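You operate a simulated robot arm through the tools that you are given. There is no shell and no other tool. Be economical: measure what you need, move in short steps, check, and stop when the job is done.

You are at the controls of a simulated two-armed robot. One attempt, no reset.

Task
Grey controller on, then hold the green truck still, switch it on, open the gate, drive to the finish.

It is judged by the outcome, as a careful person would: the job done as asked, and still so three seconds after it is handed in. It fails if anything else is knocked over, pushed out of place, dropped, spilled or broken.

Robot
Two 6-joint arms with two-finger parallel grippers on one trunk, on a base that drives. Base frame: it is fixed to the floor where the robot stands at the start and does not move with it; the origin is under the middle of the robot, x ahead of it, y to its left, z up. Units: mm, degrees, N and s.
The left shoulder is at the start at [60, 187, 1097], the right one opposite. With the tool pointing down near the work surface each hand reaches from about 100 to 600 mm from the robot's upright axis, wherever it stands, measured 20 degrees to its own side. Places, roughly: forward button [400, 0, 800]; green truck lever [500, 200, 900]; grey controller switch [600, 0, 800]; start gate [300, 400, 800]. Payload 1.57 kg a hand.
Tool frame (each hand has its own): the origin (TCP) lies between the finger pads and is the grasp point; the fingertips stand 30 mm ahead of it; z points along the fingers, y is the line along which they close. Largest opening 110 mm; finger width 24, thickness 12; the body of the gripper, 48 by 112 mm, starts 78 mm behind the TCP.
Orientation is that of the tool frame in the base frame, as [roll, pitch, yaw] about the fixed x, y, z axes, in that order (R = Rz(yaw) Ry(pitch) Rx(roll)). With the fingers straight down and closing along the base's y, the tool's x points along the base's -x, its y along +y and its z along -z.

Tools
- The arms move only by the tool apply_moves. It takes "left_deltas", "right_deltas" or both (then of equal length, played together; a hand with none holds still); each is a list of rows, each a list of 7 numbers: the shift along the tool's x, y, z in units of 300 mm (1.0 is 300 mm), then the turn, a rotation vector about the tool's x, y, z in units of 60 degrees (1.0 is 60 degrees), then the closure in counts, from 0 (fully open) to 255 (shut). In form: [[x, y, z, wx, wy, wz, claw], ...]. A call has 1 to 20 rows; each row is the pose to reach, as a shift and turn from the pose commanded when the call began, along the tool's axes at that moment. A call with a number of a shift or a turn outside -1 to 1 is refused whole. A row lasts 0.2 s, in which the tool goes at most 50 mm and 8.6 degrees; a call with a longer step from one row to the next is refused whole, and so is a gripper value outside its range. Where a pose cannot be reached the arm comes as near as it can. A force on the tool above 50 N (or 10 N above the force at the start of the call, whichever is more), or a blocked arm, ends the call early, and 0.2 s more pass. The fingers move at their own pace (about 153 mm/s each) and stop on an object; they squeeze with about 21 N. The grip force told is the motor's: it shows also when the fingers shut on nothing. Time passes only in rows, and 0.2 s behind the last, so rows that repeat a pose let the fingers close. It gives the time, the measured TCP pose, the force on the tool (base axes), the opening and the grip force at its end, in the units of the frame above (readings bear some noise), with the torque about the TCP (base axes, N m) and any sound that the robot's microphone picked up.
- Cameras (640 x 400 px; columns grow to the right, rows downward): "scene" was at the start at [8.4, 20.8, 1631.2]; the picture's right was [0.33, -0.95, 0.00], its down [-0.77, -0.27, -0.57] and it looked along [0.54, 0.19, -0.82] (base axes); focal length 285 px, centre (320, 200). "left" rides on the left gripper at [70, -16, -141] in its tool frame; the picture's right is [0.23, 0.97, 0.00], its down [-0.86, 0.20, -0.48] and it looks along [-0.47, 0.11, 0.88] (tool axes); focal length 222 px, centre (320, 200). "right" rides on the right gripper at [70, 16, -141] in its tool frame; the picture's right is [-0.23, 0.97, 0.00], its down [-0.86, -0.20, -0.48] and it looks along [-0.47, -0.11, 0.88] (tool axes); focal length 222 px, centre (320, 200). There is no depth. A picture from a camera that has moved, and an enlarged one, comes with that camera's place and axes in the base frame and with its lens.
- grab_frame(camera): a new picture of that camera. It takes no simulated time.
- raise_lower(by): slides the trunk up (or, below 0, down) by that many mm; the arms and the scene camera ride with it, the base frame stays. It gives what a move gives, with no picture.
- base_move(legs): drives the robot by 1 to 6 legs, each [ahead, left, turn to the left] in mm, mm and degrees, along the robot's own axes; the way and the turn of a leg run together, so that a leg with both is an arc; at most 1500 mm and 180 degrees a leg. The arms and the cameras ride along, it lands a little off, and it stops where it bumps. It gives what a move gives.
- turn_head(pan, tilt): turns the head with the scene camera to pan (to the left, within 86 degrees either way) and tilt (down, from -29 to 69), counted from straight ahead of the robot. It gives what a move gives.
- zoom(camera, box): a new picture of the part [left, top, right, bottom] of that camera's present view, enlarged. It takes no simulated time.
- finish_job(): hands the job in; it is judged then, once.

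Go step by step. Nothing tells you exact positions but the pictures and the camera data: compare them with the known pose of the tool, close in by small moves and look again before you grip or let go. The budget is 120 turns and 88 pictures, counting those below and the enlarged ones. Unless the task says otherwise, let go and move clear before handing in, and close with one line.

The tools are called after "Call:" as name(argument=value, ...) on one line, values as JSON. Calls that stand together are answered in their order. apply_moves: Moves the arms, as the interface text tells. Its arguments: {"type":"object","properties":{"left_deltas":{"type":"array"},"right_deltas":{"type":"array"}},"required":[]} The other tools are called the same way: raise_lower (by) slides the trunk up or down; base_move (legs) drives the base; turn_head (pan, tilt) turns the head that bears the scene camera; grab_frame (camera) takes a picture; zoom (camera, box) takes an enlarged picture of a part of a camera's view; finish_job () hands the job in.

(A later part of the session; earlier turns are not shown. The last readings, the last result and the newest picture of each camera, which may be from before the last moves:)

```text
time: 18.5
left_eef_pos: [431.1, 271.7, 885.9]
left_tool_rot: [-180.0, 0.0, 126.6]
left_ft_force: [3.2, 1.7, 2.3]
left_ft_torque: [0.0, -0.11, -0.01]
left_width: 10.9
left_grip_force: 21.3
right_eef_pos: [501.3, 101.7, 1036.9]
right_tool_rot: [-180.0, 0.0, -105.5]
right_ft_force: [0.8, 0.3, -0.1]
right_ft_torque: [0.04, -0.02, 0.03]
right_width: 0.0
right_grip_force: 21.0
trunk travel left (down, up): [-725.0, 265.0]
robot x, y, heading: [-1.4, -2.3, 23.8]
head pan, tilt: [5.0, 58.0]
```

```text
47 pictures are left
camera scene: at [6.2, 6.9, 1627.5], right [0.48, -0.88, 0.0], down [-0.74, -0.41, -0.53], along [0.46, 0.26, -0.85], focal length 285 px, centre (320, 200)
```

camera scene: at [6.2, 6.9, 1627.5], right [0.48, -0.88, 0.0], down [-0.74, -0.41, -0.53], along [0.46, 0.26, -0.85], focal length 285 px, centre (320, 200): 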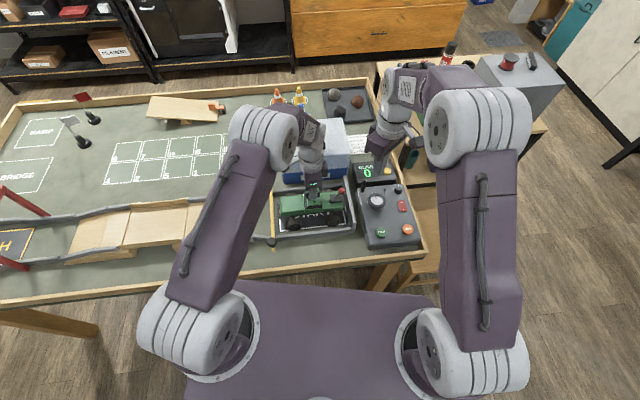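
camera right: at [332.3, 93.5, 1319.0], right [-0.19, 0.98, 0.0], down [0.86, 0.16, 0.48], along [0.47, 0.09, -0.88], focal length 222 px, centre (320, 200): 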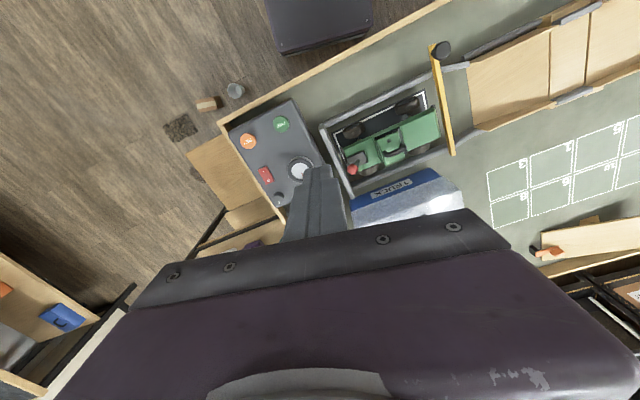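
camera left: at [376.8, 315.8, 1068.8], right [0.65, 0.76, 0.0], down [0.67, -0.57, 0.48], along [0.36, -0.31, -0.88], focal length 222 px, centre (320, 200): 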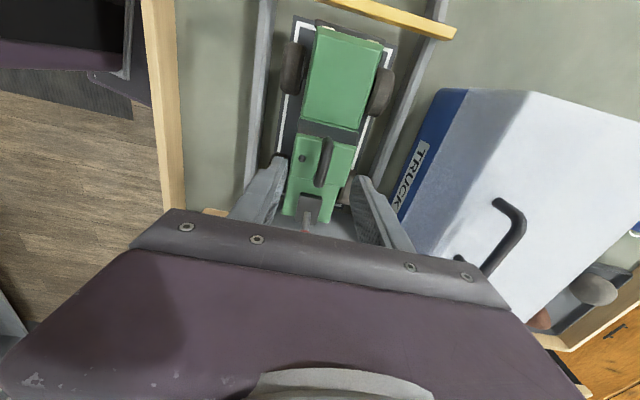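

Call:
apply_moves(right_deltas=[[-0.03, 0.001, 0.0, 0, 0, -0.14, 255], [-0.06, 0.002, 0.0, 0, 0, -0.28, 255], [-0.09, 0.003, 0.02, 0, 0, -0.42, 255], [-0.12, 0.004, 0.05, 0, 0, -0.56, 255], [-0.15, 0.005, 0.08, 0, 0, -0.7, 255], [-0.171, 0.006, 0.1, 0, 0, -0.84, 255]])

Call:
grab_frame(camera="right")

```text
time: 19.9
left_eef_pos: [432.0, 271.7, 885.3]
left_tool_rot: [-179.9, 0.0, 126.5]
left_ft_force: [3.3, 1.7, 1.8]
left_ft_torque: [0.02, -0.06, 0.01]
left_width: 10.8
left_grip_force: 21.1
right_eef_pos: [514.5, 151.7, 1007.8]
right_tool_rot: [179.9, 0.1, -55.2]
right_ft_force: [0.3, 0.2, 0.8]
right_ft_torque: [0.01, 0.0, 0.02]
right_width: 0.2
right_grip_force: 20.5
trunk travel left (down, up): [-725.0, 265.0]
robot x, y, heading: [1.2, 0.4, 24.1]
head pan, tilt: [5.0, 58.0]
```

```text
46 pictures are left
camera right: at [540.0, 84.3, 1149.0], right [-0.93, -0.37, 0.0], down [-0.32, 0.82, 0.48], along [-0.18, 0.44, -0.88], focal length 222 px, centre (320, 200)
```

right: 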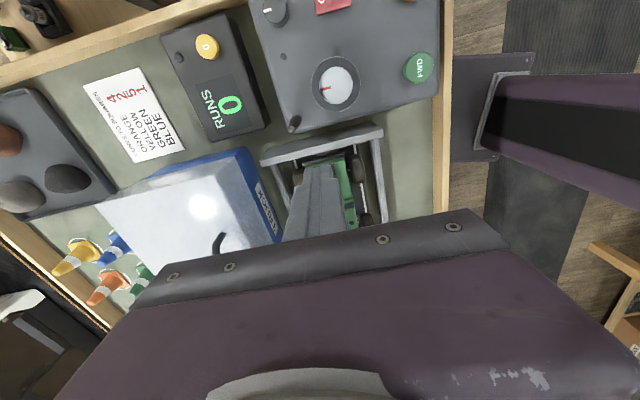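

Call:
apply_moves(right_deltas=[[-0.01, 0.001, 0.08, 0, -0.11, 0, 255], [-0.02, 0.002, 0.16, 0, -0.22, 0, 255], [-0.028, 0.003, 0.26, 0, -0.333, 0, 255]])

Call:
zoom(camera="scene", box=[285, 150, 395, 235])

Call:
zoom(camera="right", box=[240, 90, 420, 240])

```text
time: 20.7
left_eef_pos: [431.0, 271.3, 884.9]
left_tool_rot: [-180.0, 0.1, 126.5]
left_ft_force: [2.0, 1.7, 0.8]
left_ft_torque: [-0.32, -0.27, 0.11]
left_width: 10.6
left_grip_force: 21.1
right_eef_pos: [509.5, 156.9, 929.1]
right_tool_rot: [-179.9, 20.1, -55.3]
right_ft_force: [-0.6, 0.0, -0.2]
right_ft_torque: [0.01, 0.01, -0.01]
right_width: 0.1
right_grip_force: 21.1
trunk travel left (down, up): [-725.0, 265.0]
robot x, y, heading: [-2.8, 0.2, 23.9]
head pan, tilt: [5.0, 58.0]
```

```text
4.71 times, centred on (340, 192) of scene
camera zoom: at [6.7, 5.8, 1627.5], right [0.48, -0.88, 0.0], down [-0.74, -0.41, -0.53], along [0.46, 0.26, -0.85], focal length 1342 px, centre (226, 235)
```

zoom: 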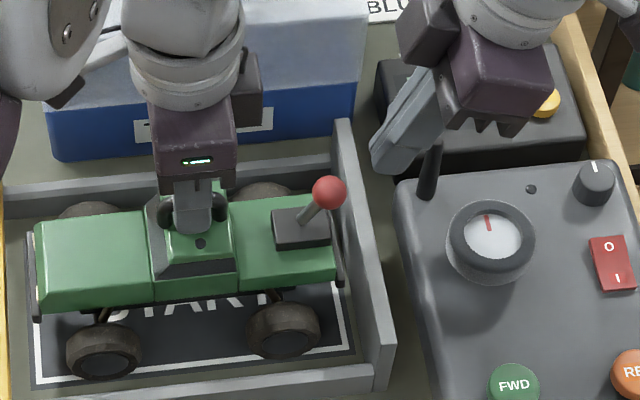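

```text
2.67 times, centred on (330, 165) of right
camera zoom: at [559.6, 53.3, 1038.6], right [-0.92, -0.38, 0.08], down [-0.2, 0.64, 0.74], along [-0.33, 0.67, -0.66], focal length 592 px, centre (293, 293)
```

zoom: 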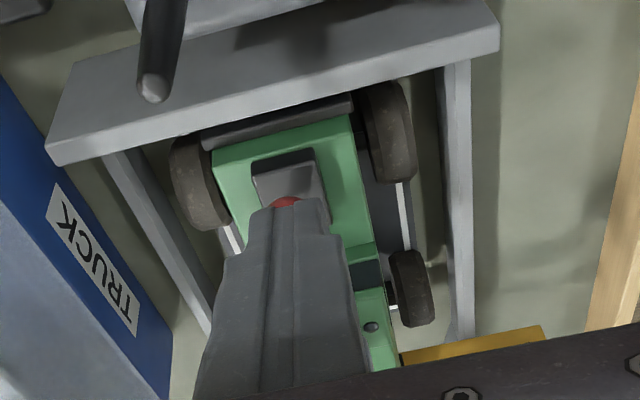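

The finger is in line behind the lever ball (~(487,195,857)), clear of the antenna. I lower it behind the ball.

Call:
apply_moves(right_deltas=[[0.03, 0, 0.083, 0, 0, 0, 255], [0.0604, 0, 0.166, 0, 0, 0, 255]])

Call:
zoom(camera="scene", box=[285, 150, 395, 235])

Call:
zoom(camera="right", box=[240, 90, 420, 240])

```text
time: 21.3
left_eef_pos: [431.2, 271.2, 884.4]
left_tool_rot: [179.9, 0.0, 126.6]
left_ft_force: [1.7, 0.7, 1.4]
left_ft_torque: [-0.05, -0.05, 0.05]
left_width: 10.6
left_grip_force: 20.6
right_eef_pos: [507.7, 157.0, 875.8]
right_tool_rot: [-180.0, 20.0, -55.4]
right_ft_force: [-0.4, 0.1, -0.3]
right_ft_torque: [0.02, -0.01, -0.01]
right_width: 0.2
right_grip_force: 20.8
trunk travel left (down, up): [-725.0, 265.0]
robot x, y, heading: [1.0, -2.3, 24.2]
head pan, tilt: [5.0, 58.0]
```

```text
4.71 times, centred on (340, 192) of scene
camera zoom: at [6.2, 6.3, 1627.5], right [0.48, -0.88, 0.0], down [-0.74, -0.41, -0.53], along [0.46, 0.26, -0.85], focal length 1342 px, centre (226, 235)
```

zoom: 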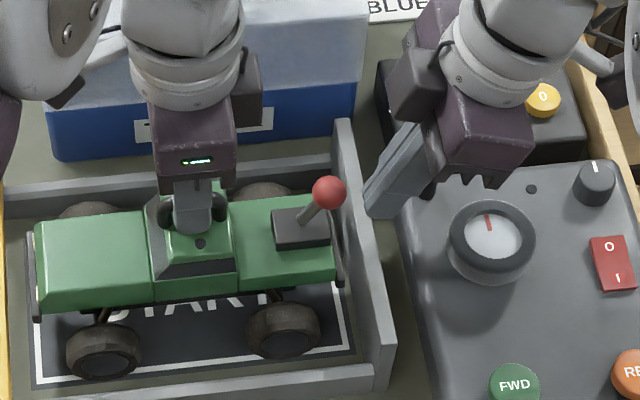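

```text
2.67 times, centred on (330, 165) of right
camera zoom: at [559.0, 53.7, 985.5], right [-0.92, -0.38, 0.08], down [-0.2, 0.64, 0.74], along [-0.33, 0.67, -0.67], focal length 592 px, centre (293, 293)
```

zoom: 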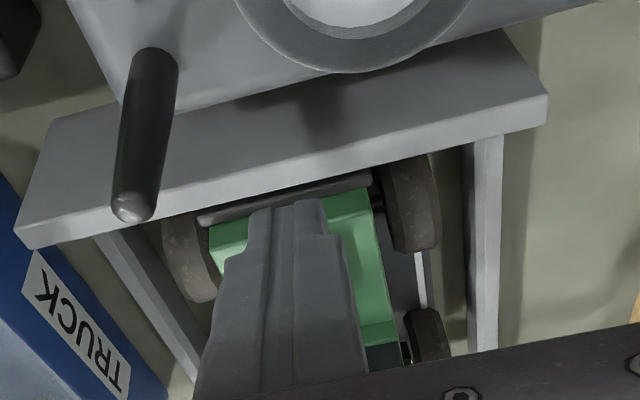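

I push the ball forward, toward the cab, in small steps while the left hand holds the truck.

Call:
apply_moves(right_deltas=[[-0.025, 0, 0.009, 0, 0, 0, 255], [-0.05, 0, 0.018, 0, 0, 0, 255], [-0.075, 0, 0.027, 0, 0, 0, 255], [-0.1, 0, 0.036, 0, 0, 0, 255]])

Call:
zoom(camera="scene", box=[285, 150, 395, 235])

```text
time: 22.3
left_eef_pos: [431.5, 271.8, 885.4]
left_tool_rot: [-180.0, 0.0, 126.5]
left_ft_force: [0.6, 1.1, 0.2]
left_ft_torque: [0.15, 0.11, 0.09]
left_width: 10.8
left_grip_force: 21.0
right_eef_pos: [489.5, 182.6, 875.9]
right_tool_rot: [179.8, 20.0, -55.3]
right_ft_force: [0.2, -1.9, -0.5]
right_ft_torque: [0.01, -0.01, 0.01]
right_width: 0.1
right_grip_force: 20.7
trunk travel left (down, up): [-725.0, 265.0]
robot x, y, heading: [-2.0, 2.8, 24.1]
head pan, tilt: [5.0, 58.0]
```

```text
4.71 times, centred on (340, 192) of scene
camera zoom: at [5.8, 6.6, 1627.4], right [0.48, -0.88, 0.0], down [-0.74, -0.41, -0.53], along [0.46, 0.26, -0.85], focal length 1342 px, centre (226, 235)
```

zoom: 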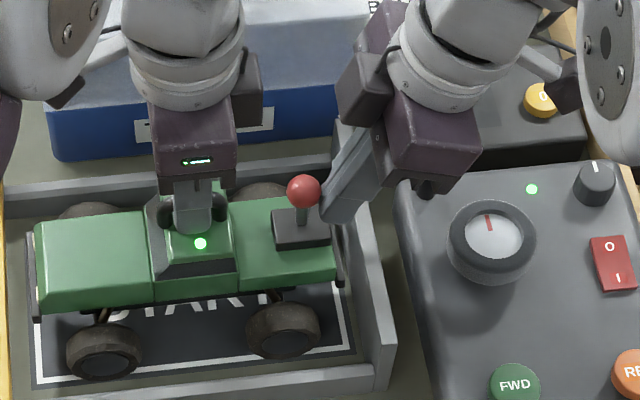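

Both LEDs (truck roof and controller) turned green, so the truck and controller are linked. I push slightly further so the lever settles, then back off.

Call:
apply_moves(right_deltas=[[-0.025, 0, 0.009, 0, 0, 0, 255], [-0.05, 0, 0.018, 0, 0, 0, 255]])

Call:
zoom(camera="scene", box=[285, 150, 395, 235])

```text
time: 22.9
left_eef_pos: [431.5, 271.8, 885.9]
left_tool_rot: [-180.0, 0.0, 126.5]
left_ft_force: [-2.9, 5.6, -0.1]
left_ft_torque: [-0.12, -0.08, 0.08]
left_width: 10.6
left_grip_force: 20.9
right_eef_pos: [481.8, 195.7, 876.6]
right_tool_rot: [-179.9, 19.9, -55.4]
right_ft_force: [2.9, -4.8, 0.5]
right_ft_torque: [-0.13, -0.09, -0.01]
right_width: 0.0
right_grip_force: 21.0
trunk travel left (down, up): [-725.0, 265.0]
robot x, y, heading: [-0.7, 1.0, 23.6]
head pan, tilt: [5.0, 58.0]
```

```text
4.71 times, centred on (340, 192) of scene
camera zoom: at [5.5, 6.5, 1627.5], right [0.48, -0.88, 0.0], down [-0.74, -0.41, -0.53], along [0.46, 0.26, -0.85], focal length 1342 px, centre (226, 235)
```

zoom: 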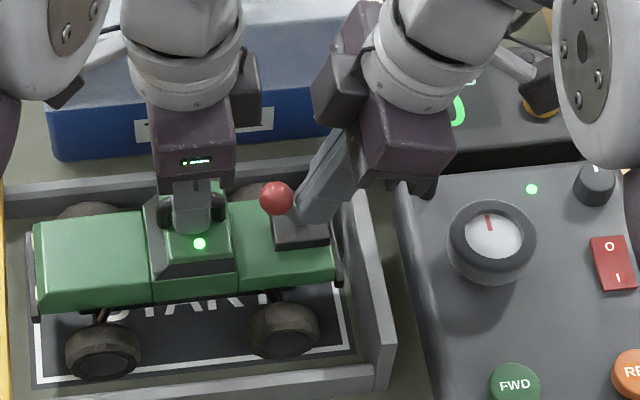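

The lever is at its forward stop and the truck has not moved. I withdraw the right hand first.

Call:
apply_moves(right_deltas=[[0.05, 0, -0.018, 0, 0, 0, 255], [0.125, 0, -0.045, 0, 0, 0, 255], [0.079, 0, -0.17, 0, 0, 0, 255], [0.034, 0, -0.296, 0, 0, 0, 255], [0.071, 0, -0.42, 0, 0, 0, 255], [0.12, 0, -0.52, 0, 0, 0, 255]])

Call:
grab_frame(camera="scene")

```text
time: 24.3
left_eef_pos: [432.0, 271.5, 885.6]
left_tool_rot: [180.0, 0.0, 126.6]
left_ft_force: [-0.7, -1.6, 0.3]
left_ft_torque: [-0.18, -0.09, -0.09]
left_width: 10.9
left_grip_force: 20.8
right_eef_pos: [532.0, 122.9, 1010.7]
right_tool_rot: [179.9, 20.0, -55.4]
right_ft_force: [0.5, -0.8, 0.3]
right_ft_torque: [0.03, 0.01, -0.01]
right_width: 0.0
right_grip_force: 21.0
trunk travel left (down, up): [-725.0, 265.0]
robot x, y, heading: [-0.9, -1.7, 23.8]
head pan, tilt: [5.0, 58.0]
```

```text
39 pictures are left
camera scene: at [6.1, 5.8, 1627.4], right [0.48, -0.88, 0.0], down [-0.74, -0.41, -0.53], along [0.46, 0.26, -0.85], focal length 285 px, centre (320, 200)
```

scene: 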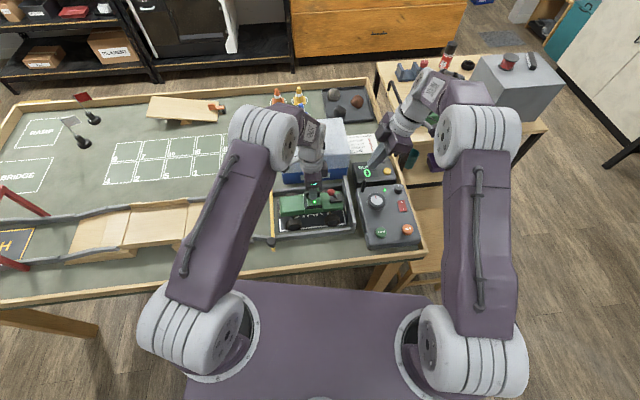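

Call:
apply_moves(left_deltas=[[0, 0, 0, 0, 0, 0, 200], [0, 0, 0, 0, 0, 0, 130], [0, 0, 0, 0, 0, 0, 130], [0, 0, -0.1, 0, 0, 0, 130], [0, 0, -0.2, 0, 0, 0, 130], [0, 0, -0.3, 0, 0, 0, 130], [0, 0, -0.4, 0, 0, 0, 130]])

Call:
grab_frame(camera="left")

Call:
zoom(camera="scene", box=[255, 170, 365, 255])

```text
time: 25.9
left_eef_pos: [430.6, 272.1, 1006.2]
left_tool_rot: [179.9, 0.1, 126.5]
left_ft_force: [0.9, 0.1, -0.5]
left_ft_torque: [0.0, -0.01, -0.01]
left_width: 53.9
left_grip_force: 0.0
right_eef_pos: [531.0, 124.2, 1010.2]
right_tool_rot: [179.9, 20.1, -55.3]
right_ft_force: [0.0, -0.2, 0.5]
right_ft_torque: [0.03, 0.02, 0.03]
right_width: 0.0
right_grip_force: 21.2
trunk travel left (down, up): [-725.0, 265.0]
robot x, y, heading: [0.9, 3.8, 23.9]
head pan, tilt: [5.0, 58.0]
```

```text
38 pictures are left
camera left: at [377.7, 316.2, 1148.0], right [0.65, 0.76, 0.0], down [0.67, -0.57, 0.48], along [0.36, -0.31, -0.88], focal length 222 px, centre (320, 200)
```

left: 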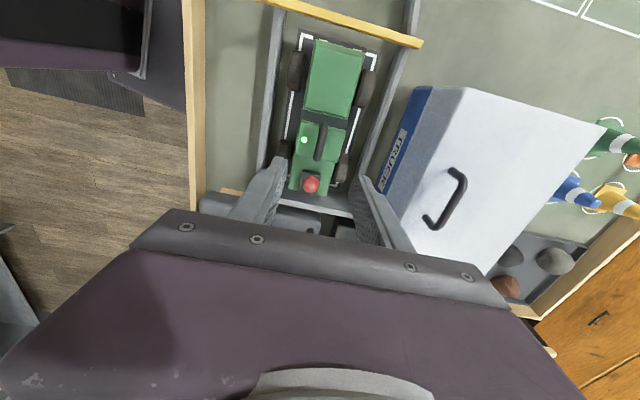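

```text
4.71 times, centred on (310, 212) of scene
camera zoom: at [4.9, 5.9, 1627.4], right [0.48, -0.88, 0.0], down [-0.74, -0.41, -0.53], along [0.46, 0.26, -0.85], focal length 1342 px, centre (367, 141)
```

zoom: 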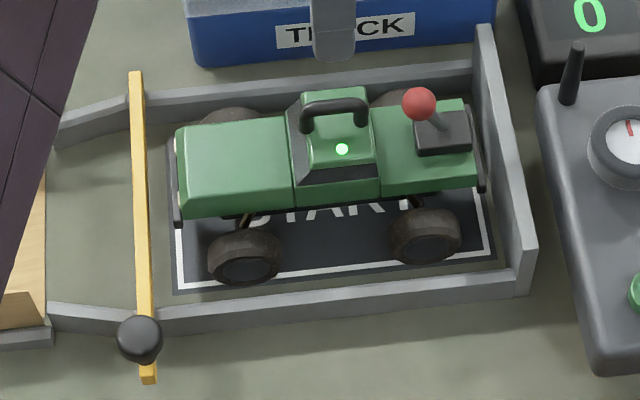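

The truck is untouched and lit. Now I bring the left hand over near the gate's post to see how it works.

Call:
apply_moves(left_deltas=[[0.087, -0.031, -0.1, 0, 0, -0.128, 130], [0.174, -0.062, -0.18, 0, 0, -0.257, 130], [0.261, -0.093, -0.247, 0, 0, -0.386, 130], [0.348, -0.124, -0.247, 0, 0, -0.514, 130], [0.435, -0.155, -0.247, 0, 0, -0.643, 130], [0.522, -0.186, -0.247, 0, 0, -0.771, 130], [0.609, -0.217, -0.247, 0, 0, -0.9, 130]])

Call:
grab_frame(camera="left")

```text
time: 27.5
left_eef_pos: [268.0, 379.8, 1080.9]
left_tool_rot: [180.0, 0.0, -179.5]
left_ft_force: [-0.4, 0.4, -0.3]
left_ft_torque: [0.0, -0.03, 0.0]
left_width: 53.9
left_grip_force: 0.0
right_eef_pos: [530.5, 124.1, 1011.5]
right_tool_rot: [179.9, 19.9, -55.2]
right_ft_force: [0.1, 0.4, 0.1]
right_ft_torque: [-0.04, -0.02, -0.02]
right_width: 0.2
right_grip_force: 20.8
trunk travel left (down, up): [-725.0, 265.0]
robot x, y, heading: [-1.6, -0.7, 23.9]
head pan, tilt: [5.0, 58.0]
```

```text
36 pictures are left
camera left: at [199.6, 360.9, 1222.1], right [-0.24, 0.97, 0.0], down [0.85, 0.21, 0.48], along [0.47, 0.11, -0.88], focal length 222 px, centre (320, 200)
```

left: 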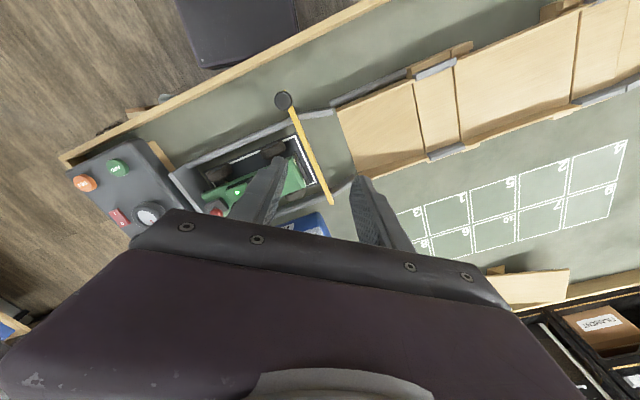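

Call:
zoom(camera="left", box=[250, 70, 370, 220])

Call:
zoom(camera="scene", box=[260, 175, 300, 260])

```text
2.67 times, centred on (310, 145) of left
camera zoom: at [199.6, 360.9, 1222.1], right [-0.24, 0.97, 0.0], down [0.85, 0.21, 0.48], along [0.47, 0.11, -0.88], focal length 592 px, centre (347, 347)
```

zoom: 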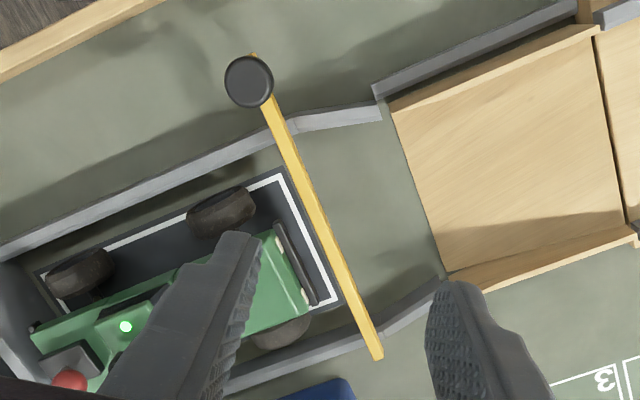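

```text
4.71 times, centred on (280, 218) of scene
camera zoom: at [4.4, 6.9, 1627.5], right [0.48, -0.88, 0.0], down [-0.74, -0.41, -0.53], along [0.46, 0.26, -0.85], focal length 1342 px, centre (508, 118)
```

zoom: 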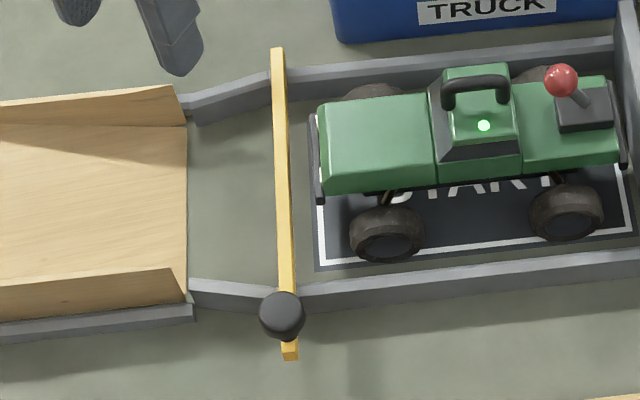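

The gate looks like a bar (top z≈810) pinned under a black cap at (243,310), its tip at (422,436). I'll straddle the bar near its tip, beyond the truck's front corner, and check the alignment before touching it.

Call:
apply_moves(left_deltas=[[-0.088, 0.027, 0.1, 0, 0, -0.116, 176], [-0.176, 0.053, 0.2, 0, 0, -0.233, 176], [-0.264, 0.08, 0.3, 0, 0, -0.35, 176], [-0.352, 0.106, 0.4, 0, 0, -0.466, 176], [-0.44, 0.133, 0.5, 0, 0, -0.582, 176], [-0.44, 0.133, 0.603, 0, 0, -0.582, 176]])

Call:
zoom(camera="left", box=[220, 50, 420, 220])

Call:
zoom(camera="scene", box=[240, 160, 340, 255])

```text
time: 28.9
left_eef_pos: [403.1, 421.6, 898.9]
left_tool_rot: [-180.0, -0.1, -144.5]
left_ft_force: [0.3, 0.1, 0.2]
left_ft_torque: [0.0, -0.02, -0.02]
left_width: 34.4
left_grip_force: 0.0
right_eef_pos: [531.3, 123.4, 1011.0]
right_tool_rot: [-180.0, 20.0, -55.4]
right_ft_force: [-0.2, 1.2, 0.9]
right_ft_torque: [0.0, 0.0, -0.02]
right_width: 0.0
right_grip_force: 20.9
trunk travel left (down, up): [-725.0, 265.0]
robot x, y, heading: [0.7, -1.9, 23.7]
head pan, tilt: [5.0, 58.0]
```

```text
2.35 times, centred on (320, 135) of left
camera zoom: at [356.3, 366.2, 1039.6], right [-0.75, 0.66, 0.0], down [0.58, 0.66, 0.48], along [0.32, 0.36, -0.88], focal length 523 px, centre (320, 353)
```

zoom: 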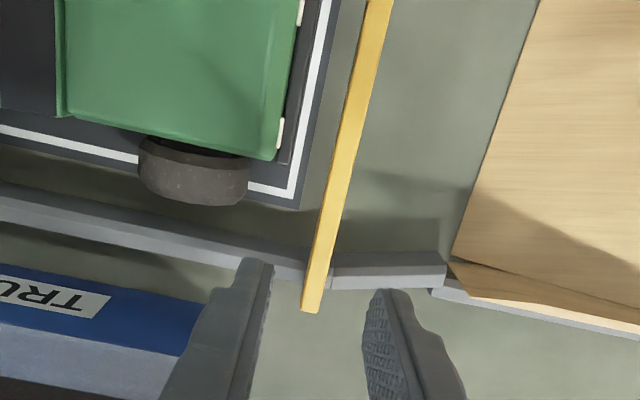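

```text
4.21 times, centred on (290, 208) of scene
camera zoom: at [5.7, 6.6, 1627.5], right [0.48, -0.88, 0.0], down [-0.74, -0.41, -0.53], along [0.46, 0.26, -0.85], focal length 1201 px, centre (446, 168)
```

zoom: 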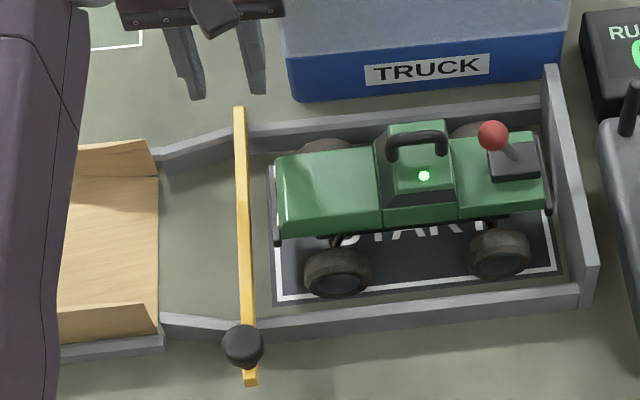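

Bar, wall and truck positions agree. I shift 10 mm inward and lower the open fingers over the bar to just below its top.

Call:
apply_moves(left_deltas=[[0.033, 0, 0.1, 0, 0, 0, 176], [0.033, 0, 0.17, 0, 0, 0, 176], [0.033, 0, 0.21, 0, 0, 0, 176]])

Call:
zoom(camera="left", box=[220, 50, 420, 220])

Call:
zoom(camera="scene", box=[240, 160, 340, 255])

```text
time: 29.7
left_eef_pos: [394.7, 415.1, 835.9]
left_tool_rot: [-180.0, 0.0, -144.6]
left_ft_force: [-0.4, 0.2, 1.0]
left_ft_torque: [0.02, 0.02, -0.01]
left_width: 34.2
left_grip_force: 0.2
right_eef_pos: [531.8, 124.4, 1009.8]
right_tool_rot: [180.0, 20.1, -55.5]
right_ft_force: [0.2, -0.3, -0.5]
right_ft_torque: [-0.02, 0.02, -0.01]
right_width: 0.2
right_grip_force: 20.7
trunk travel left (down, up): [-725.0, 265.0]
robot x, y, heading: [-1.6, 2.9, 23.6]
head pan, tilt: [5.0, 58.0]
```

```text
2.35 times, centred on (320, 135) of left
camera zoom: at [348.1, 360.5, 977.6], right [-0.75, 0.66, 0.0], down [0.58, 0.66, 0.48], along [0.32, 0.36, -0.88], focal length 523 px, centre (320, 353)
```

zoom: 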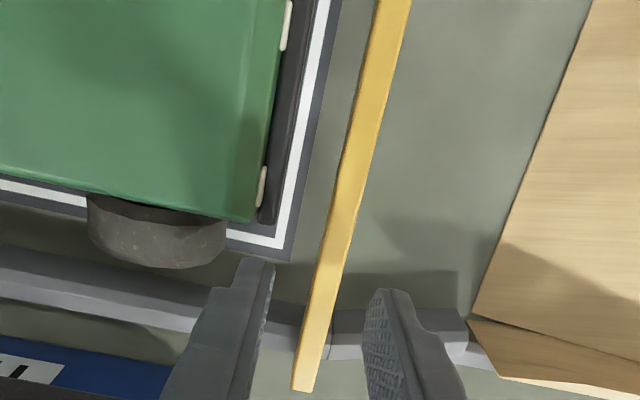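

```text
4.21 times, centred on (290, 208) of scene
camera zoom: at [5.7, 6.4, 1627.5], right [0.48, -0.88, 0.0], down [-0.74, -0.41, -0.53], along [0.46, 0.26, -0.85], focal length 1201 px, centre (446, 168)
```

zoom: 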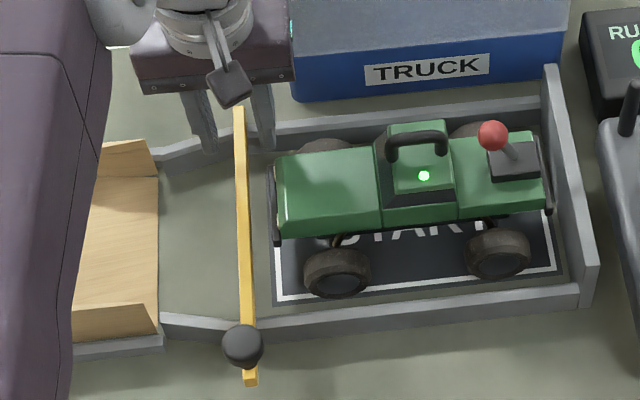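

The bar is between the fingers and nothing is touching. I go 6 mm lower and close gently to feel the bar.

Call:
apply_moves(left_deltas=[[0, 0, 0.01, 0, 0, 0, 176], [0, 0, 0.02, 0, 0, 0, 176], [0, 0, 0.02, 0, 0, 0, 215], [0, 0, 0.02, 0, 0, 0, 225], [0, 0, 0.02, 0, 0, 0, 225]])

Call:
zoom(camera="left", box=[220, 50, 420, 220])

```text
time: 30.9
left_eef_pos: [393.7, 415.6, 828.9]
left_tool_rot: [-180.0, 0.0, -144.6]
left_ft_force: [-1.0, 0.0, -0.5]
left_ft_torque: [0.0, 0.02, 0.03]
left_width: 13.0
left_grip_force: 0.0
right_eef_pos: [531.4, 123.8, 1010.0]
right_tool_rot: [-180.0, 20.0, -55.3]
right_ft_force: [-0.3, -0.1, -0.3]
right_ft_torque: [0.03, -0.02, 0.0]
right_width: 0.3
right_grip_force: 21.1
trunk travel left (down, up): [-725.0, 265.0]
robot x, y, heading: [1.3, -4.3, 23.8]
head pan, tilt: [5.0, 58.0]
```

```text
2.35 times, centred on (320, 135) of left
camera zoom: at [347.5, 360.1, 971.3], right [-0.75, 0.66, 0.0], down [0.58, 0.66, 0.48], along [0.32, 0.36, -0.88], focal length 523 px, centre (320, 353)
```

zoom: 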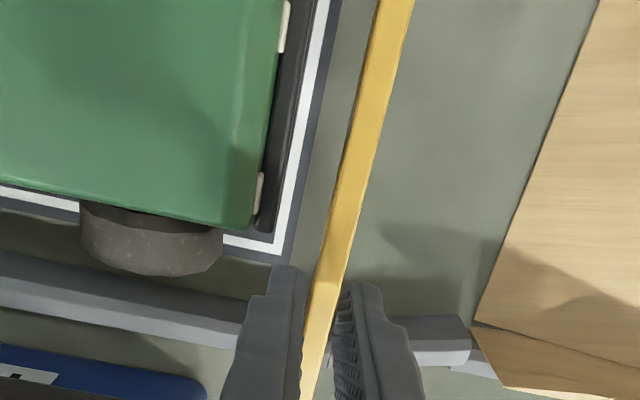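

The bar sits between nearly closed fingers. I test a small swing (10 mm) away from the truck.

Call:
apply_moves(left_deltas=[[0, 0.015, 0, 0, 0, 0, 225], [0, 0.033, 0, 0, 0, 0, 225]])

Call:
zoom(camera="scene", box=[240, 160, 340, 255])

```text
time: 31.5
left_eef_pos: [388.3, 424.5, 829.5]
left_tool_rot: [-180.0, 0.0, -144.5]
left_ft_force: [-0.6, -0.1, -0.2]
left_ft_torque: [0.01, 0.02, 0.0]
left_width: 13.0
left_grip_force: 0.0
right_eef_pos: [531.9, 124.1, 1010.8]
right_tool_rot: [180.0, 20.0, -55.3]
right_ft_force: [-0.4, 0.0, -0.1]
right_ft_torque: [-0.02, -0.01, 0.01]
right_width: 0.1
right_grip_force: 20.5
trunk travel left (down, up): [-725.0, 265.0]
robot x, y, heading: [-1.6, 2.9, 23.8]
head pan, tilt: [5.0, 58.0]
```

```text
4.21 times, centred on (290, 208) of scene
camera zoom: at [5.6, 6.5, 1627.5], right [0.48, -0.88, 0.0], down [-0.74, -0.41, -0.53], along [0.46, 0.26, -0.85], focal length 1201 px, centre (446, 168)
```

zoom: 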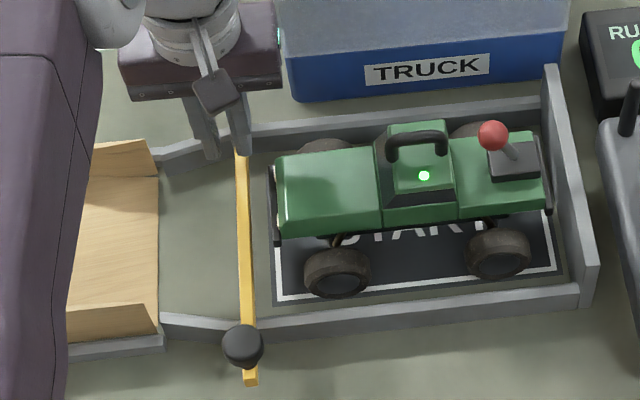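

Call:
zoom(camera="left", box=[220, 50, 420, 220])

```text
2.35 times, centred on (320, 135) of left
camera zoom: at [341.8, 368.1, 971.5], right [-0.75, 0.66, 0.0], down [0.58, 0.66, 0.48], along [0.32, 0.36, -0.88], focal length 523 px, centre (320, 353)
```

zoom: 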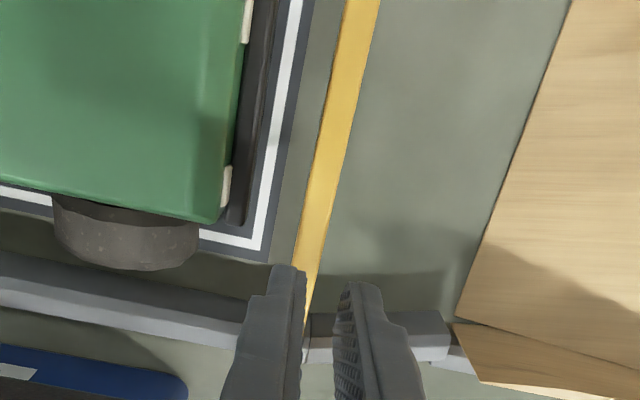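

The bar didn't move — the fingertips are still above it, so it is lower than estimated. I go back, reopen, and lower another 9 mm watching the force.

Call:
apply_moves(left_deltas=[[0, -0.01, -0.01, 0, 0, 0, 176], [0, -0.033, -0.01, 0, 0, 0, 176], [0, -0.033, 0.0, 0, 0, 0, 176], [0, -0.033, 0.015, 0, 0, 0, 176], [0, -0.033, 0.03, 0, 0, 0, 176], [0, -0.033, 0.03, 0, 0, 0, 220], [0, -0.033, 0.03, 0, 0, 0, 220]])

Call:
zoom(camera="left", box=[220, 50, 420, 220])

```text
time: 33.1
left_eef_pos: [394.1, 414.9, 820.8]
left_tool_rot: [-179.9, 0.0, -144.6]
left_ft_force: [0.8, -0.3, 0.4]
left_ft_torque: [0.0, -0.01, 0.02]
left_width: 15.1
left_grip_force: 0.1
right_eef_pos: [531.6, 123.8, 1010.1]
right_tool_rot: [180.0, 20.1, -55.4]
right_ft_force: [1.3, -0.2, -0.7]
right_ft_torque: [0.0, -0.02, 0.02]
right_width: 0.0
right_grip_force: 20.6
trunk travel left (down, up): [-725.0, 265.0]
robot x, y, heading: [0.3, 1.5, 24.1]
head pan, tilt: [5.0, 58.0]
```

```text
2.35 times, centred on (320, 135) of left
camera zoom: at [347.7, 359.8, 962.4], right [-0.75, 0.66, 0.0], down [0.58, 0.66, 0.48], along [0.32, 0.36, -0.88], focal length 523 px, centre (320, 353)
```

zoom: 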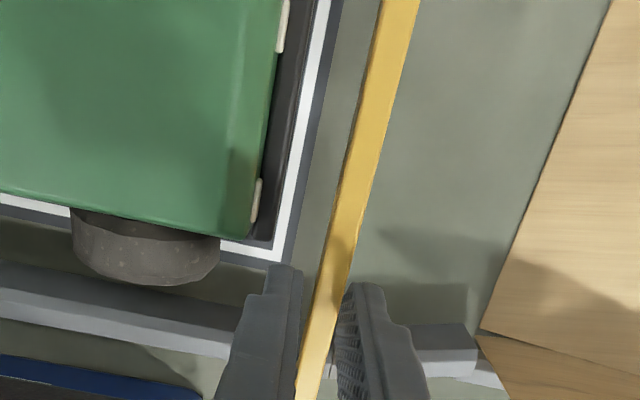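

Call:
apply_moves(left_deltas=[[0, 0, 0, 0, 0, 0, 255], [0, 0, 0, 0, 0, 0, 255]])

```text
time: 33.7
left_eef_pos: [394.8, 414.0, 819.9]
left_tool_rot: [180.0, 0.1, -144.5]
left_ft_force: [-0.2, 0.5, -0.5]
left_ft_torque: [-0.02, 0.02, 0.01]
left_width: 0.2
left_grip_force: 21.0
right_eef_pos: [531.9, 123.2, 1010.8]
right_tool_rot: [180.0, 20.0, -55.3]
right_ft_force: [-0.5, -0.4, 0.1]
right_ft_torque: [0.02, 0.01, -0.02]
right_width: 0.0
right_grip_force: 21.2
trunk travel left (down, up): [-725.0, 265.0]
robot x, y, heading: [2.9, -0.8, 23.8]
head pan, tilt: [5.0, 58.0]
```

Still above the bar (closed fully on nothing). I reopen and lower a further 12 mm, then try again.

Call:
apply_moves(left_deltas=[[0, 0, 0, 0, 0, 0, 200], [0, 0, 0, 0, 0, 0, 180], [0, 0, 0.013, 0, 0, 0, 180], [0, 0, 0.026, 0, 0, 0, 180], [0, 0, 0.04, 0, 0, 0, 180]])

Call:
apply_moves(left_deltas=[[0, 0, 0, 0, 0, 0, 220], [0, 0, 0, 0, 0, 0, 255], [0, 0, 0, 0, 0, 0, 255]])

Call:
zoom(camera="left", box=[220, 50, 420, 220])

```text
time: 34.9
left_eef_pos: [394.5, 414.9, 808.1]
left_tool_rot: [179.9, 0.0, -144.7]
left_ft_force: [-0.7, -0.7, 0.4]
left_ft_torque: [0.01, -0.02, 0.01]
left_width: 32.0
left_grip_force: 0.0
right_eef_pos: [531.2, 123.7, 1010.9]
right_tool_rot: [-180.0, 20.0, -55.4]
right_ft_force: [0.2, 0.5, -0.3]
right_ft_torque: [-0.02, -0.02, 0.0]
right_width: 0.1
right_grip_force: 21.6
trunk travel left (down, up): [-725.0, 265.0]
robot x, y, heading: [-1.7, -4.5, 23.9]
head pan, tilt: [5.0, 58.0]
```

```text
time: 35.7
left_eef_pos: [393.3, 418.7, 808.0]
left_tool_rot: [-179.9, -0.1, -144.6]
left_ft_force: [-7.6, 12.7, 2.1]
left_ft_torque: [0.4, 0.42, 0.71]
left_width: 10.1
left_grip_force: 28.2
right_eef_pos: [530.2, 125.8, 1011.3]
right_tool_rot: [179.9, 19.9, -55.3]
right_ft_force: [-0.2, 0.2, -0.1]
right_ft_torque: [0.0, -0.03, -0.02]
right_width: 0.0
right_grip_force: 20.8
trunk travel left (down, up): [-725.0, 265.0]
robot x, y, heading: [1.3, -0.7, 23.9]
head pan, tilt: [5.0, 58.0]
```

```text
2.35 times, centred on (320, 135) of left
camera zoom: at [345.9, 362.6, 950.0], right [-0.75, 0.66, 0.0], down [0.58, 0.66, 0.48], along [0.32, 0.36, -0.88], focal length 523 px, centre (320, 353)
```

zoom: 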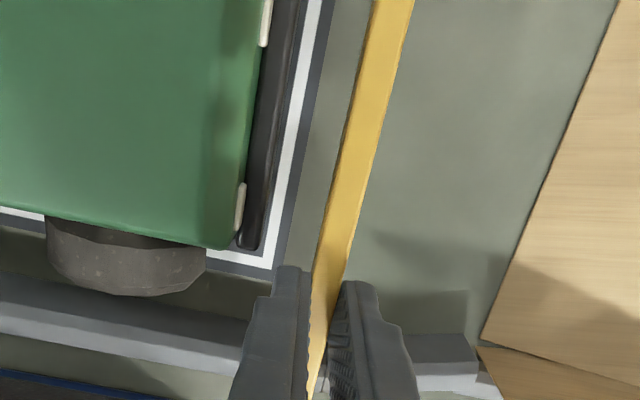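

The bar is gripped (10 mm thick) and pushes back about 15 N sideways since I was off-centre. I relax 4 mm and then test whether it lifts.

Call:
apply_moves(left_deltas=[[0, 0.013, 0, 0, 0, 0, 255], [0, 0.016, 0, 0, 0, 0, 255]])

Call:
apply_moves(left_deltas=[[0, 0, -0.013, 0, 0, 0, 255], [0, 0, -0.027, 0, 0, 0, 255]])

Call:
zoom(camera="scene", box=[240, 160, 340, 255])

```text
time: 36.3
left_eef_pos: [391.3, 418.2, 809.2]
left_tool_rot: [-180.0, 0.1, -144.6]
left_ft_force: [1.9, -1.9, -4.0]
left_ft_torque: [0.25, -0.25, 0.64]
left_width: 10.0
left_grip_force: 27.9
right_eef_pos: [532.4, 122.5, 1010.9]
right_tool_rot: [179.9, 20.1, -55.4]
right_ft_force: [-0.2, 0.4, -0.5]
right_ft_torque: [0.05, -0.05, -0.01]
right_width: 0.1
right_grip_force: 21.3
trunk travel left (down, up): [-725.0, 265.0]
robot x, y, heading: [-2.0, 1.1, 23.8]
head pan, tilt: [5.0, 58.0]
```

```text
time: 36.9
left_eef_pos: [391.3, 418.4, 814.1]
left_tool_rot: [-180.0, -0.3, -144.5]
left_ft_force: [6.2, -9.6, -26.3]
left_ft_torque: [-0.27, -0.17, 0.65]
left_width: 10.2
left_grip_force: 28.1
right_eef_pos: [535.1, 124.5, 1009.5]
right_tool_rot: [179.8, 20.0, -55.5]
right_ft_force: [-0.3, -0.3, 0.3]
right_ft_torque: [0.01, -0.02, 0.0]
right_width: 0.0
right_grip_force: 21.8
trunk travel left (down, up): [-725.0, 265.0]
robot x, y, heading: [-2.0, -1.8, 23.9]
head pan, tilt: [5.0, 58.0]
```

```text
4.21 times, centred on (290, 208) of scene
camera zoom: at [10.3, 7.7, 1627.2], right [0.48, -0.88, 0.0], down [-0.74, -0.41, -0.53], along [0.46, 0.26, -0.85], focal length 1201 px, centre (446, 168)
```

zoom: 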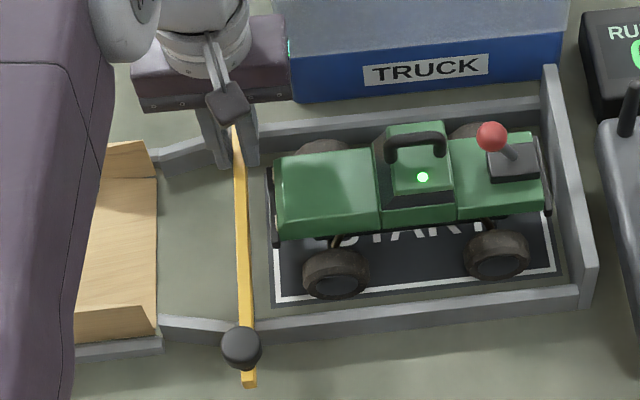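

The bar does not lift (26 N), so it is a swinging gate. I go back down, loosen the fingers slightly and swing it away from the truck about the post.

Call:
apply_moves(left_deltas=[[0, 0, 0.013, 0, 0, 0, 255], [0, 0, 0.028, 0, 0, 0, 230], [0, 0, 0.028, 0, 0, 0, 222], [0.001, 0.027, 0.028, 0, 0, -0.042, 222], [0.0023, 0.053, 0.028, 0, 0, -0.083, 222]])

Call:
zoom(camera="scene", box=[240, 160, 340, 255])

```text
time: 38.1
left_eef_pos: [384.8, 428.0, 808.3]
left_tool_rot: [180.0, 0.2, -139.7]
left_ft_force: [14.7, -21.0, -1.4]
left_ft_torque: [-0.55, -0.37, -0.35]
left_width: 37.0
left_grip_force: 13.1
right_eef_pos: [535.0, 120.4, 1008.8]
right_tool_rot: [180.0, 20.2, -55.5]
right_ft_force: [-0.5, -0.3, 0.5]
right_ft_torque: [0.01, 0.0, 0.03]
right_width: 0.1
right_grip_force: 20.8
trunk travel left (down, up): [-725.0, 265.0]
robot x, y, heading: [-2.2, -0.9, 24.0]
head pan, tilt: [5.0, 58.0]
```

```text
4.21 times, centred on (290, 208) of scene
camera zoom: at [9.7, 1.4, 1627.4], right [0.48, -0.88, 0.0], down [-0.74, -0.41, -0.53], along [0.46, 0.26, -0.85], focal length 1201 px, centre (446, 168)
```

zoom: 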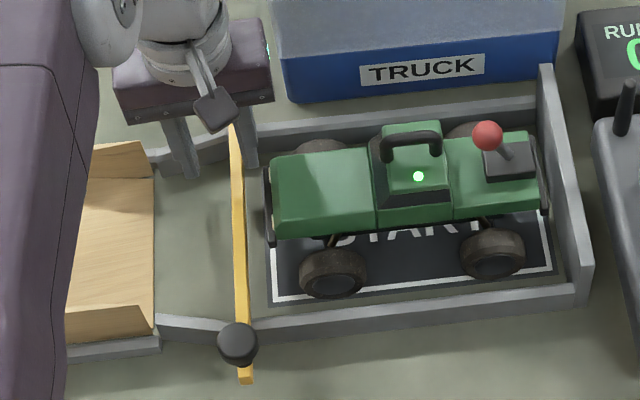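

The bar resists sideways as well (about 25 N), so I stop forcing it. I release, lift clear and look at the post/knob closely.

Call:
apply_moves(left_deltas=[[0, -0.04, 0, 0, 0, 0.04, 200], [0, -0.05, 0, 0, 0, 0.083, 176], [0, -0.05, -0.1, 0, 0, 0.083, 176], [0, -0.05, -0.25, 0, 0, 0.083, 176], [0.13, -0.05, -0.3, 0, 0, 0.083, 176], [0.26, -0.05, -0.3, 0, 0, 0.083, 176], [0.38, -0.05, -0.3, 0, 0, 0.083, 176]])

Call:
grab_frame(camera="left")

```text
time: 39.7
left_eef_pos: [304.6, 345.5, 898.5]
left_tool_rot: [180.0, 0.0, -144.6]
left_ft_force: [-0.5, 0.0, 0.1]
left_ft_torque: [-0.01, 0.0, 0.01]
left_width: 34.5
left_grip_force: 0.0
right_eef_pos: [531.8, 123.5, 1010.9]
right_tool_rot: [-179.9, 20.0, -55.2]
right_ft_force: [0.4, 0.0, -0.1]
right_ft_torque: [0.02, -0.02, -0.01]
right_width: 0.3
right_grip_force: 21.2
trunk travel left (down, up): [-725.0, 265.0]
robot x, y, heading: [-4.0, 4.1, 23.8]
head pan, tilt: [5.0, 58.0]
```

```text
22 pictures are left
camera left: at [258.3, 290.7, 1040.1], right [-0.75, 0.66, 0.0], down [0.58, 0.66, 0.48], along [0.32, 0.36, -0.88], focal length 222 px, centre (320, 200)
```

left: 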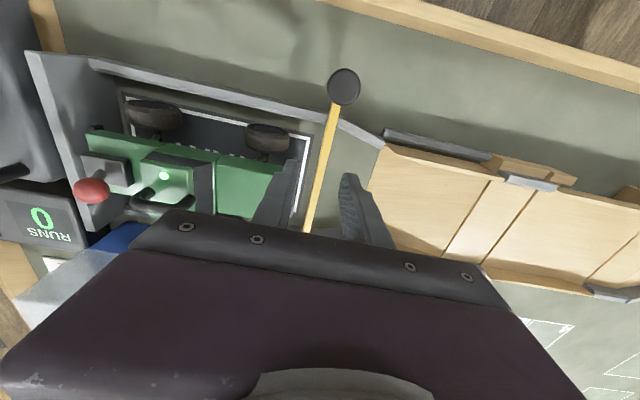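

Call:
zoom(camera="left", box=[300, 50, 400, 150])

```text
4.00 times, centred on (350, 100) of left
camera zoom: at [258.3, 290.7, 1040.1], right [-0.75, 0.66, 0.0], down [0.58, 0.66, 0.48], along [0.32, 0.36, -0.88], focal length 888 px, centre (200, 600)
```

zoom: 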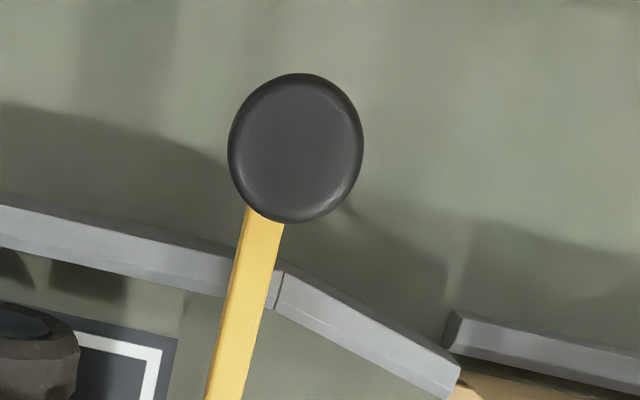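

The knob is a plain vertical cylinder (~31 mm) standing on the bar's near end, likely the gate's handle. I'll move over it, straddle it, and grip it.

Call:
apply_moves(left_deltas=[[0.08, 0.005, 0, 0, 0, 0, 93], [0.16, 0.01, 0, 0, 0, 0, 93], [0.23, 0.014, 0, 0, 0, 0, 93]])

Call:
zoom(camera="left", box=[220, 80, 420, 240])

```text
time: 40.5
left_eef_pos: [245.7, 310.4, 897.5]
left_tool_rot: [179.9, 0.1, -144.6]
left_ft_force: [0.1, -0.2, -0.1]
left_ft_torque: [-0.01, 0.0, 0.01]
left_width: 69.9
left_grip_force: 0.0
right_eef_pos: [530.7, 124.9, 1011.3]
right_tool_rot: [180.0, 20.0, -55.3]
right_ft_force: [0.2, -0.4, 0.8]
right_ft_torque: [0.01, -0.01, -0.01]
right_width: 0.1
right_grip_force: 21.4
trunk travel left (down, up): [-725.0, 265.0]
robot x, y, heading: [-2.4, 1.1, 23.7]
head pan, tilt: [5.0, 58.0]
```

```text
2.50 times, centred on (320, 160) of left
camera zoom: at [199.4, 254.7, 1039.6], right [-0.75, 0.66, 0.0], down [0.58, 0.66, 0.48], along [0.32, 0.36, -0.88], focal length 555 px, centre (320, 300)
```

zoom: 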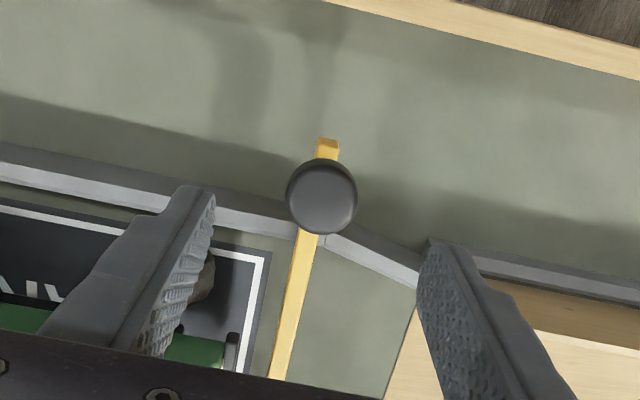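

Knob top is at about (247,309,816), right under the hand. I lower the fingers around it and close.

Call:
apply_moves(left_deltas=[[-0.003, 0, 0.1, 0, 0, 0, 93], [-0.003, 0, 0.18, 0, 0, 0, 93], [-0.003, 0, 0.232, 0, 0, 0, 93], [-0.003, 0, 0.232, 0, 0, 0, 150], [-0.003, 0, 0.232, 0, 0, 0, 200], [-0.003, 0, 0.232, 0, 0, 0, 255]])

```text
time: 41.9
left_eef_pos: [245.6, 311.9, 829.0]
left_tool_rot: [-180.0, 0.0, -144.5]
left_ft_force: [-4.7, 7.1, -0.6]
left_ft_torque: [0.35, -0.2, -0.05]
left_width: 29.5
left_grip_force: 39.2
right_eef_pos: [530.7, 125.2, 1010.5]
right_tool_rot: [180.0, 19.8, -55.4]
right_ft_force: [0.0, -1.1, 0.5]
right_ft_torque: [0.0, 0.01, 0.02]
right_width: 0.1
right_grip_force: 21.3
trunk travel left (down, up): [-725.0, 265.0]
robot x, y, heading: [-0.7, 2.5, 24.0]
head pan, tilt: [5.0, 58.0]
```

The knob is gripped. I test a small pull upward.

Call:
apply_moves(left_deltas=[[0, 0.004, -0.01, 0, 0, 0, 255], [0, 0.004, -0.025, 0, 0, 0, 255]])

```text
time: 42.5
left_eef_pos: [247.6, 312.4, 834.4]
left_tool_rot: [180.0, -0.3, -144.6]
left_ft_force: [2.8, -2.7, -37.1]
left_ft_torque: [-0.09, 0.03, -0.05]
left_width: 29.9
left_grip_force: 39.3
right_eef_pos: [532.0, 125.4, 1009.4]
right_tool_rot: [179.7, 19.9, -55.4]
right_ft_force: [-0.9, 0.2, 0.2]
right_ft_torque: [0.02, -0.03, -0.01]
right_width: 0.2
right_grip_force: 21.4
trunk travel left (down, up): [-725.0, 265.0]
robot x, y, heading: [-1.8, -1.8, 23.9]
head pan, tilt: [5.0, 58.0]
```

Upward is firm too. I return and test pulling along the bar, toward the table edge.

Call:
apply_moves(left_deltas=[[0, 0, 0.015, 0, 0, 0, 255], [0, 0, 0.023, 0, 0, 0, 255], [0.015, 0, 0.023, 0, 0, 0, 255], [0.03, 0, 0.023, 0, 0, 0, 255]])

```text
time: 43.5
left_eef_pos: [243.3, 308.4, 829.4]
left_tool_rot: [-179.7, 0.6, -144.6]
left_ft_force: [14.5, 24.5, 26.0]
left_ft_torque: [0.61, -0.42, -0.01]
left_width: 29.8
left_grip_force: 39.3
right_eef_pos: [533.4, 127.1, 1009.0]
right_tool_rot: [179.9, 19.9, -55.4]
right_ft_force: [-0.4, -0.4, 0.5]
right_ft_torque: [0.01, -0.01, 0.0]
right_width: 0.3
right_grip_force: 21.1
trunk travel left (down, up): [-725.0, 265.0]
robot x, y, heading: [1.4, 2.5, 23.7]
head pan, tilt: [5.0, 58.0]
```

Also firm. I relax and test twisting the knob.

Call:
apply_moves(left_deltas=[[-0.015, 0, -0.005, 0, 0, 0, 255], [-0.026, 0, -0.01, 0, 0, 0, 255], [-0.026, 0, -0.01, 0, 0, -0.12, 255], [-0.026, 0, -0.01, 0, 0, -0.24, 255], [-0.026, 0, -0.01, 0, 0, -0.36, 255]])

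Call:
zoom(camera="scene", box=[240, 160, 340, 255])

```text
time: 44.7
left_eef_pos: [245.0, 309.7, 831.2]
left_tool_rot: [179.8, -0.1, -122.9]
left_ft_force: [6.2, -9.0, -15.2]
left_ft_torque: [-0.4, 0.06, -0.45]
left_width: 29.7
left_grip_force: 38.7
right_eef_pos: [532.1, 123.5, 1009.6]
right_tool_rot: [179.9, 19.9, -55.3]
right_ft_force: [0.2, -0.2, -0.8]
right_ft_torque: [0.05, -0.02, -0.02]
right_width: 0.1
right_grip_force: 20.6
trunk travel left (down, up): [-725.0, 265.0]
robot x, y, heading: [-3.0, -1.3, 23.7]
head pan, tilt: [5.0, 58.0]
```

```text
4.21 times, centred on (290, 208) of scene
camera zoom: at [8.1, 5.6, 1627.5], right [0.48, -0.88, 0.0], down [-0.74, -0.41, -0.53], along [0.46, 0.26, -0.85], focal length 1201 px, centre (446, 168)
```

zoom: 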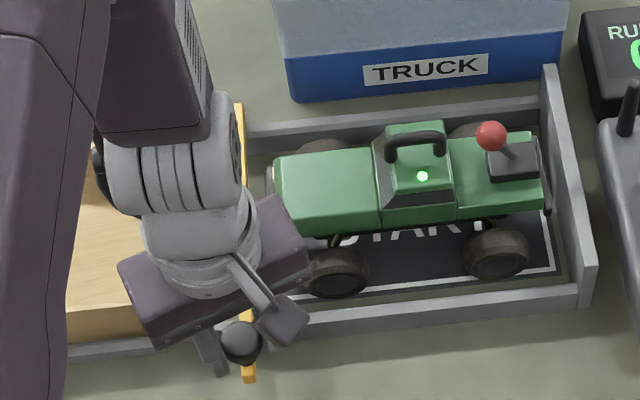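

The cap doesn't turn the bar, so it is the fixed post. I release it and go back to the bar's far end for a deeper grip to re-test lifting, which may have been only the fingers slipping.

Call:
apply_moves(left_deltas=[[0, 0, 0, 0, 0, 0, 200], [0, 0, 0, 0, 0, 0, 140], [0, 0, -0.12, 0, 0, 0, 140], [0, 0, -0.25, 0, 0, 0.12, 150], [-0.12, -0.045, -0.25, 0, 0, 0.24, 160], [-0.24, -0.09, -0.25, 0, 0, 0.36, 176], [-0.36, -0.136, -0.25, 0, 0, 0.36, 176], [-0.48, -0.182, -0.25, 0, 0, 0.36, 176], [-0.573, -0.217, -0.25, 0, 0, 0.36, 176]])

```text
time: 46.7
left_eef_pos: [392.7, 419.2, 907.5]
left_tool_rot: [-180.0, -0.1, -144.6]
left_ft_force: [0.8, -1.1, 0.4]
left_ft_torque: [-0.03, 0.01, 0.0]
left_width: 34.2
left_grip_force: 0.0
right_eef_pos: [532.0, 123.4, 1010.3]
right_tool_rot: [179.8, 19.9, -55.4]
right_ft_force: [-0.1, 0.4, -0.3]
right_ft_torque: [0.01, -0.01, -0.02]
right_width: 0.0
right_grip_force: 20.8
trunk travel left (down, up): [-725.0, 265.0]
robot x, y, heading: [-0.2, -0.9, 24.0]
head pan, tilt: [5.0, 58.0]
```

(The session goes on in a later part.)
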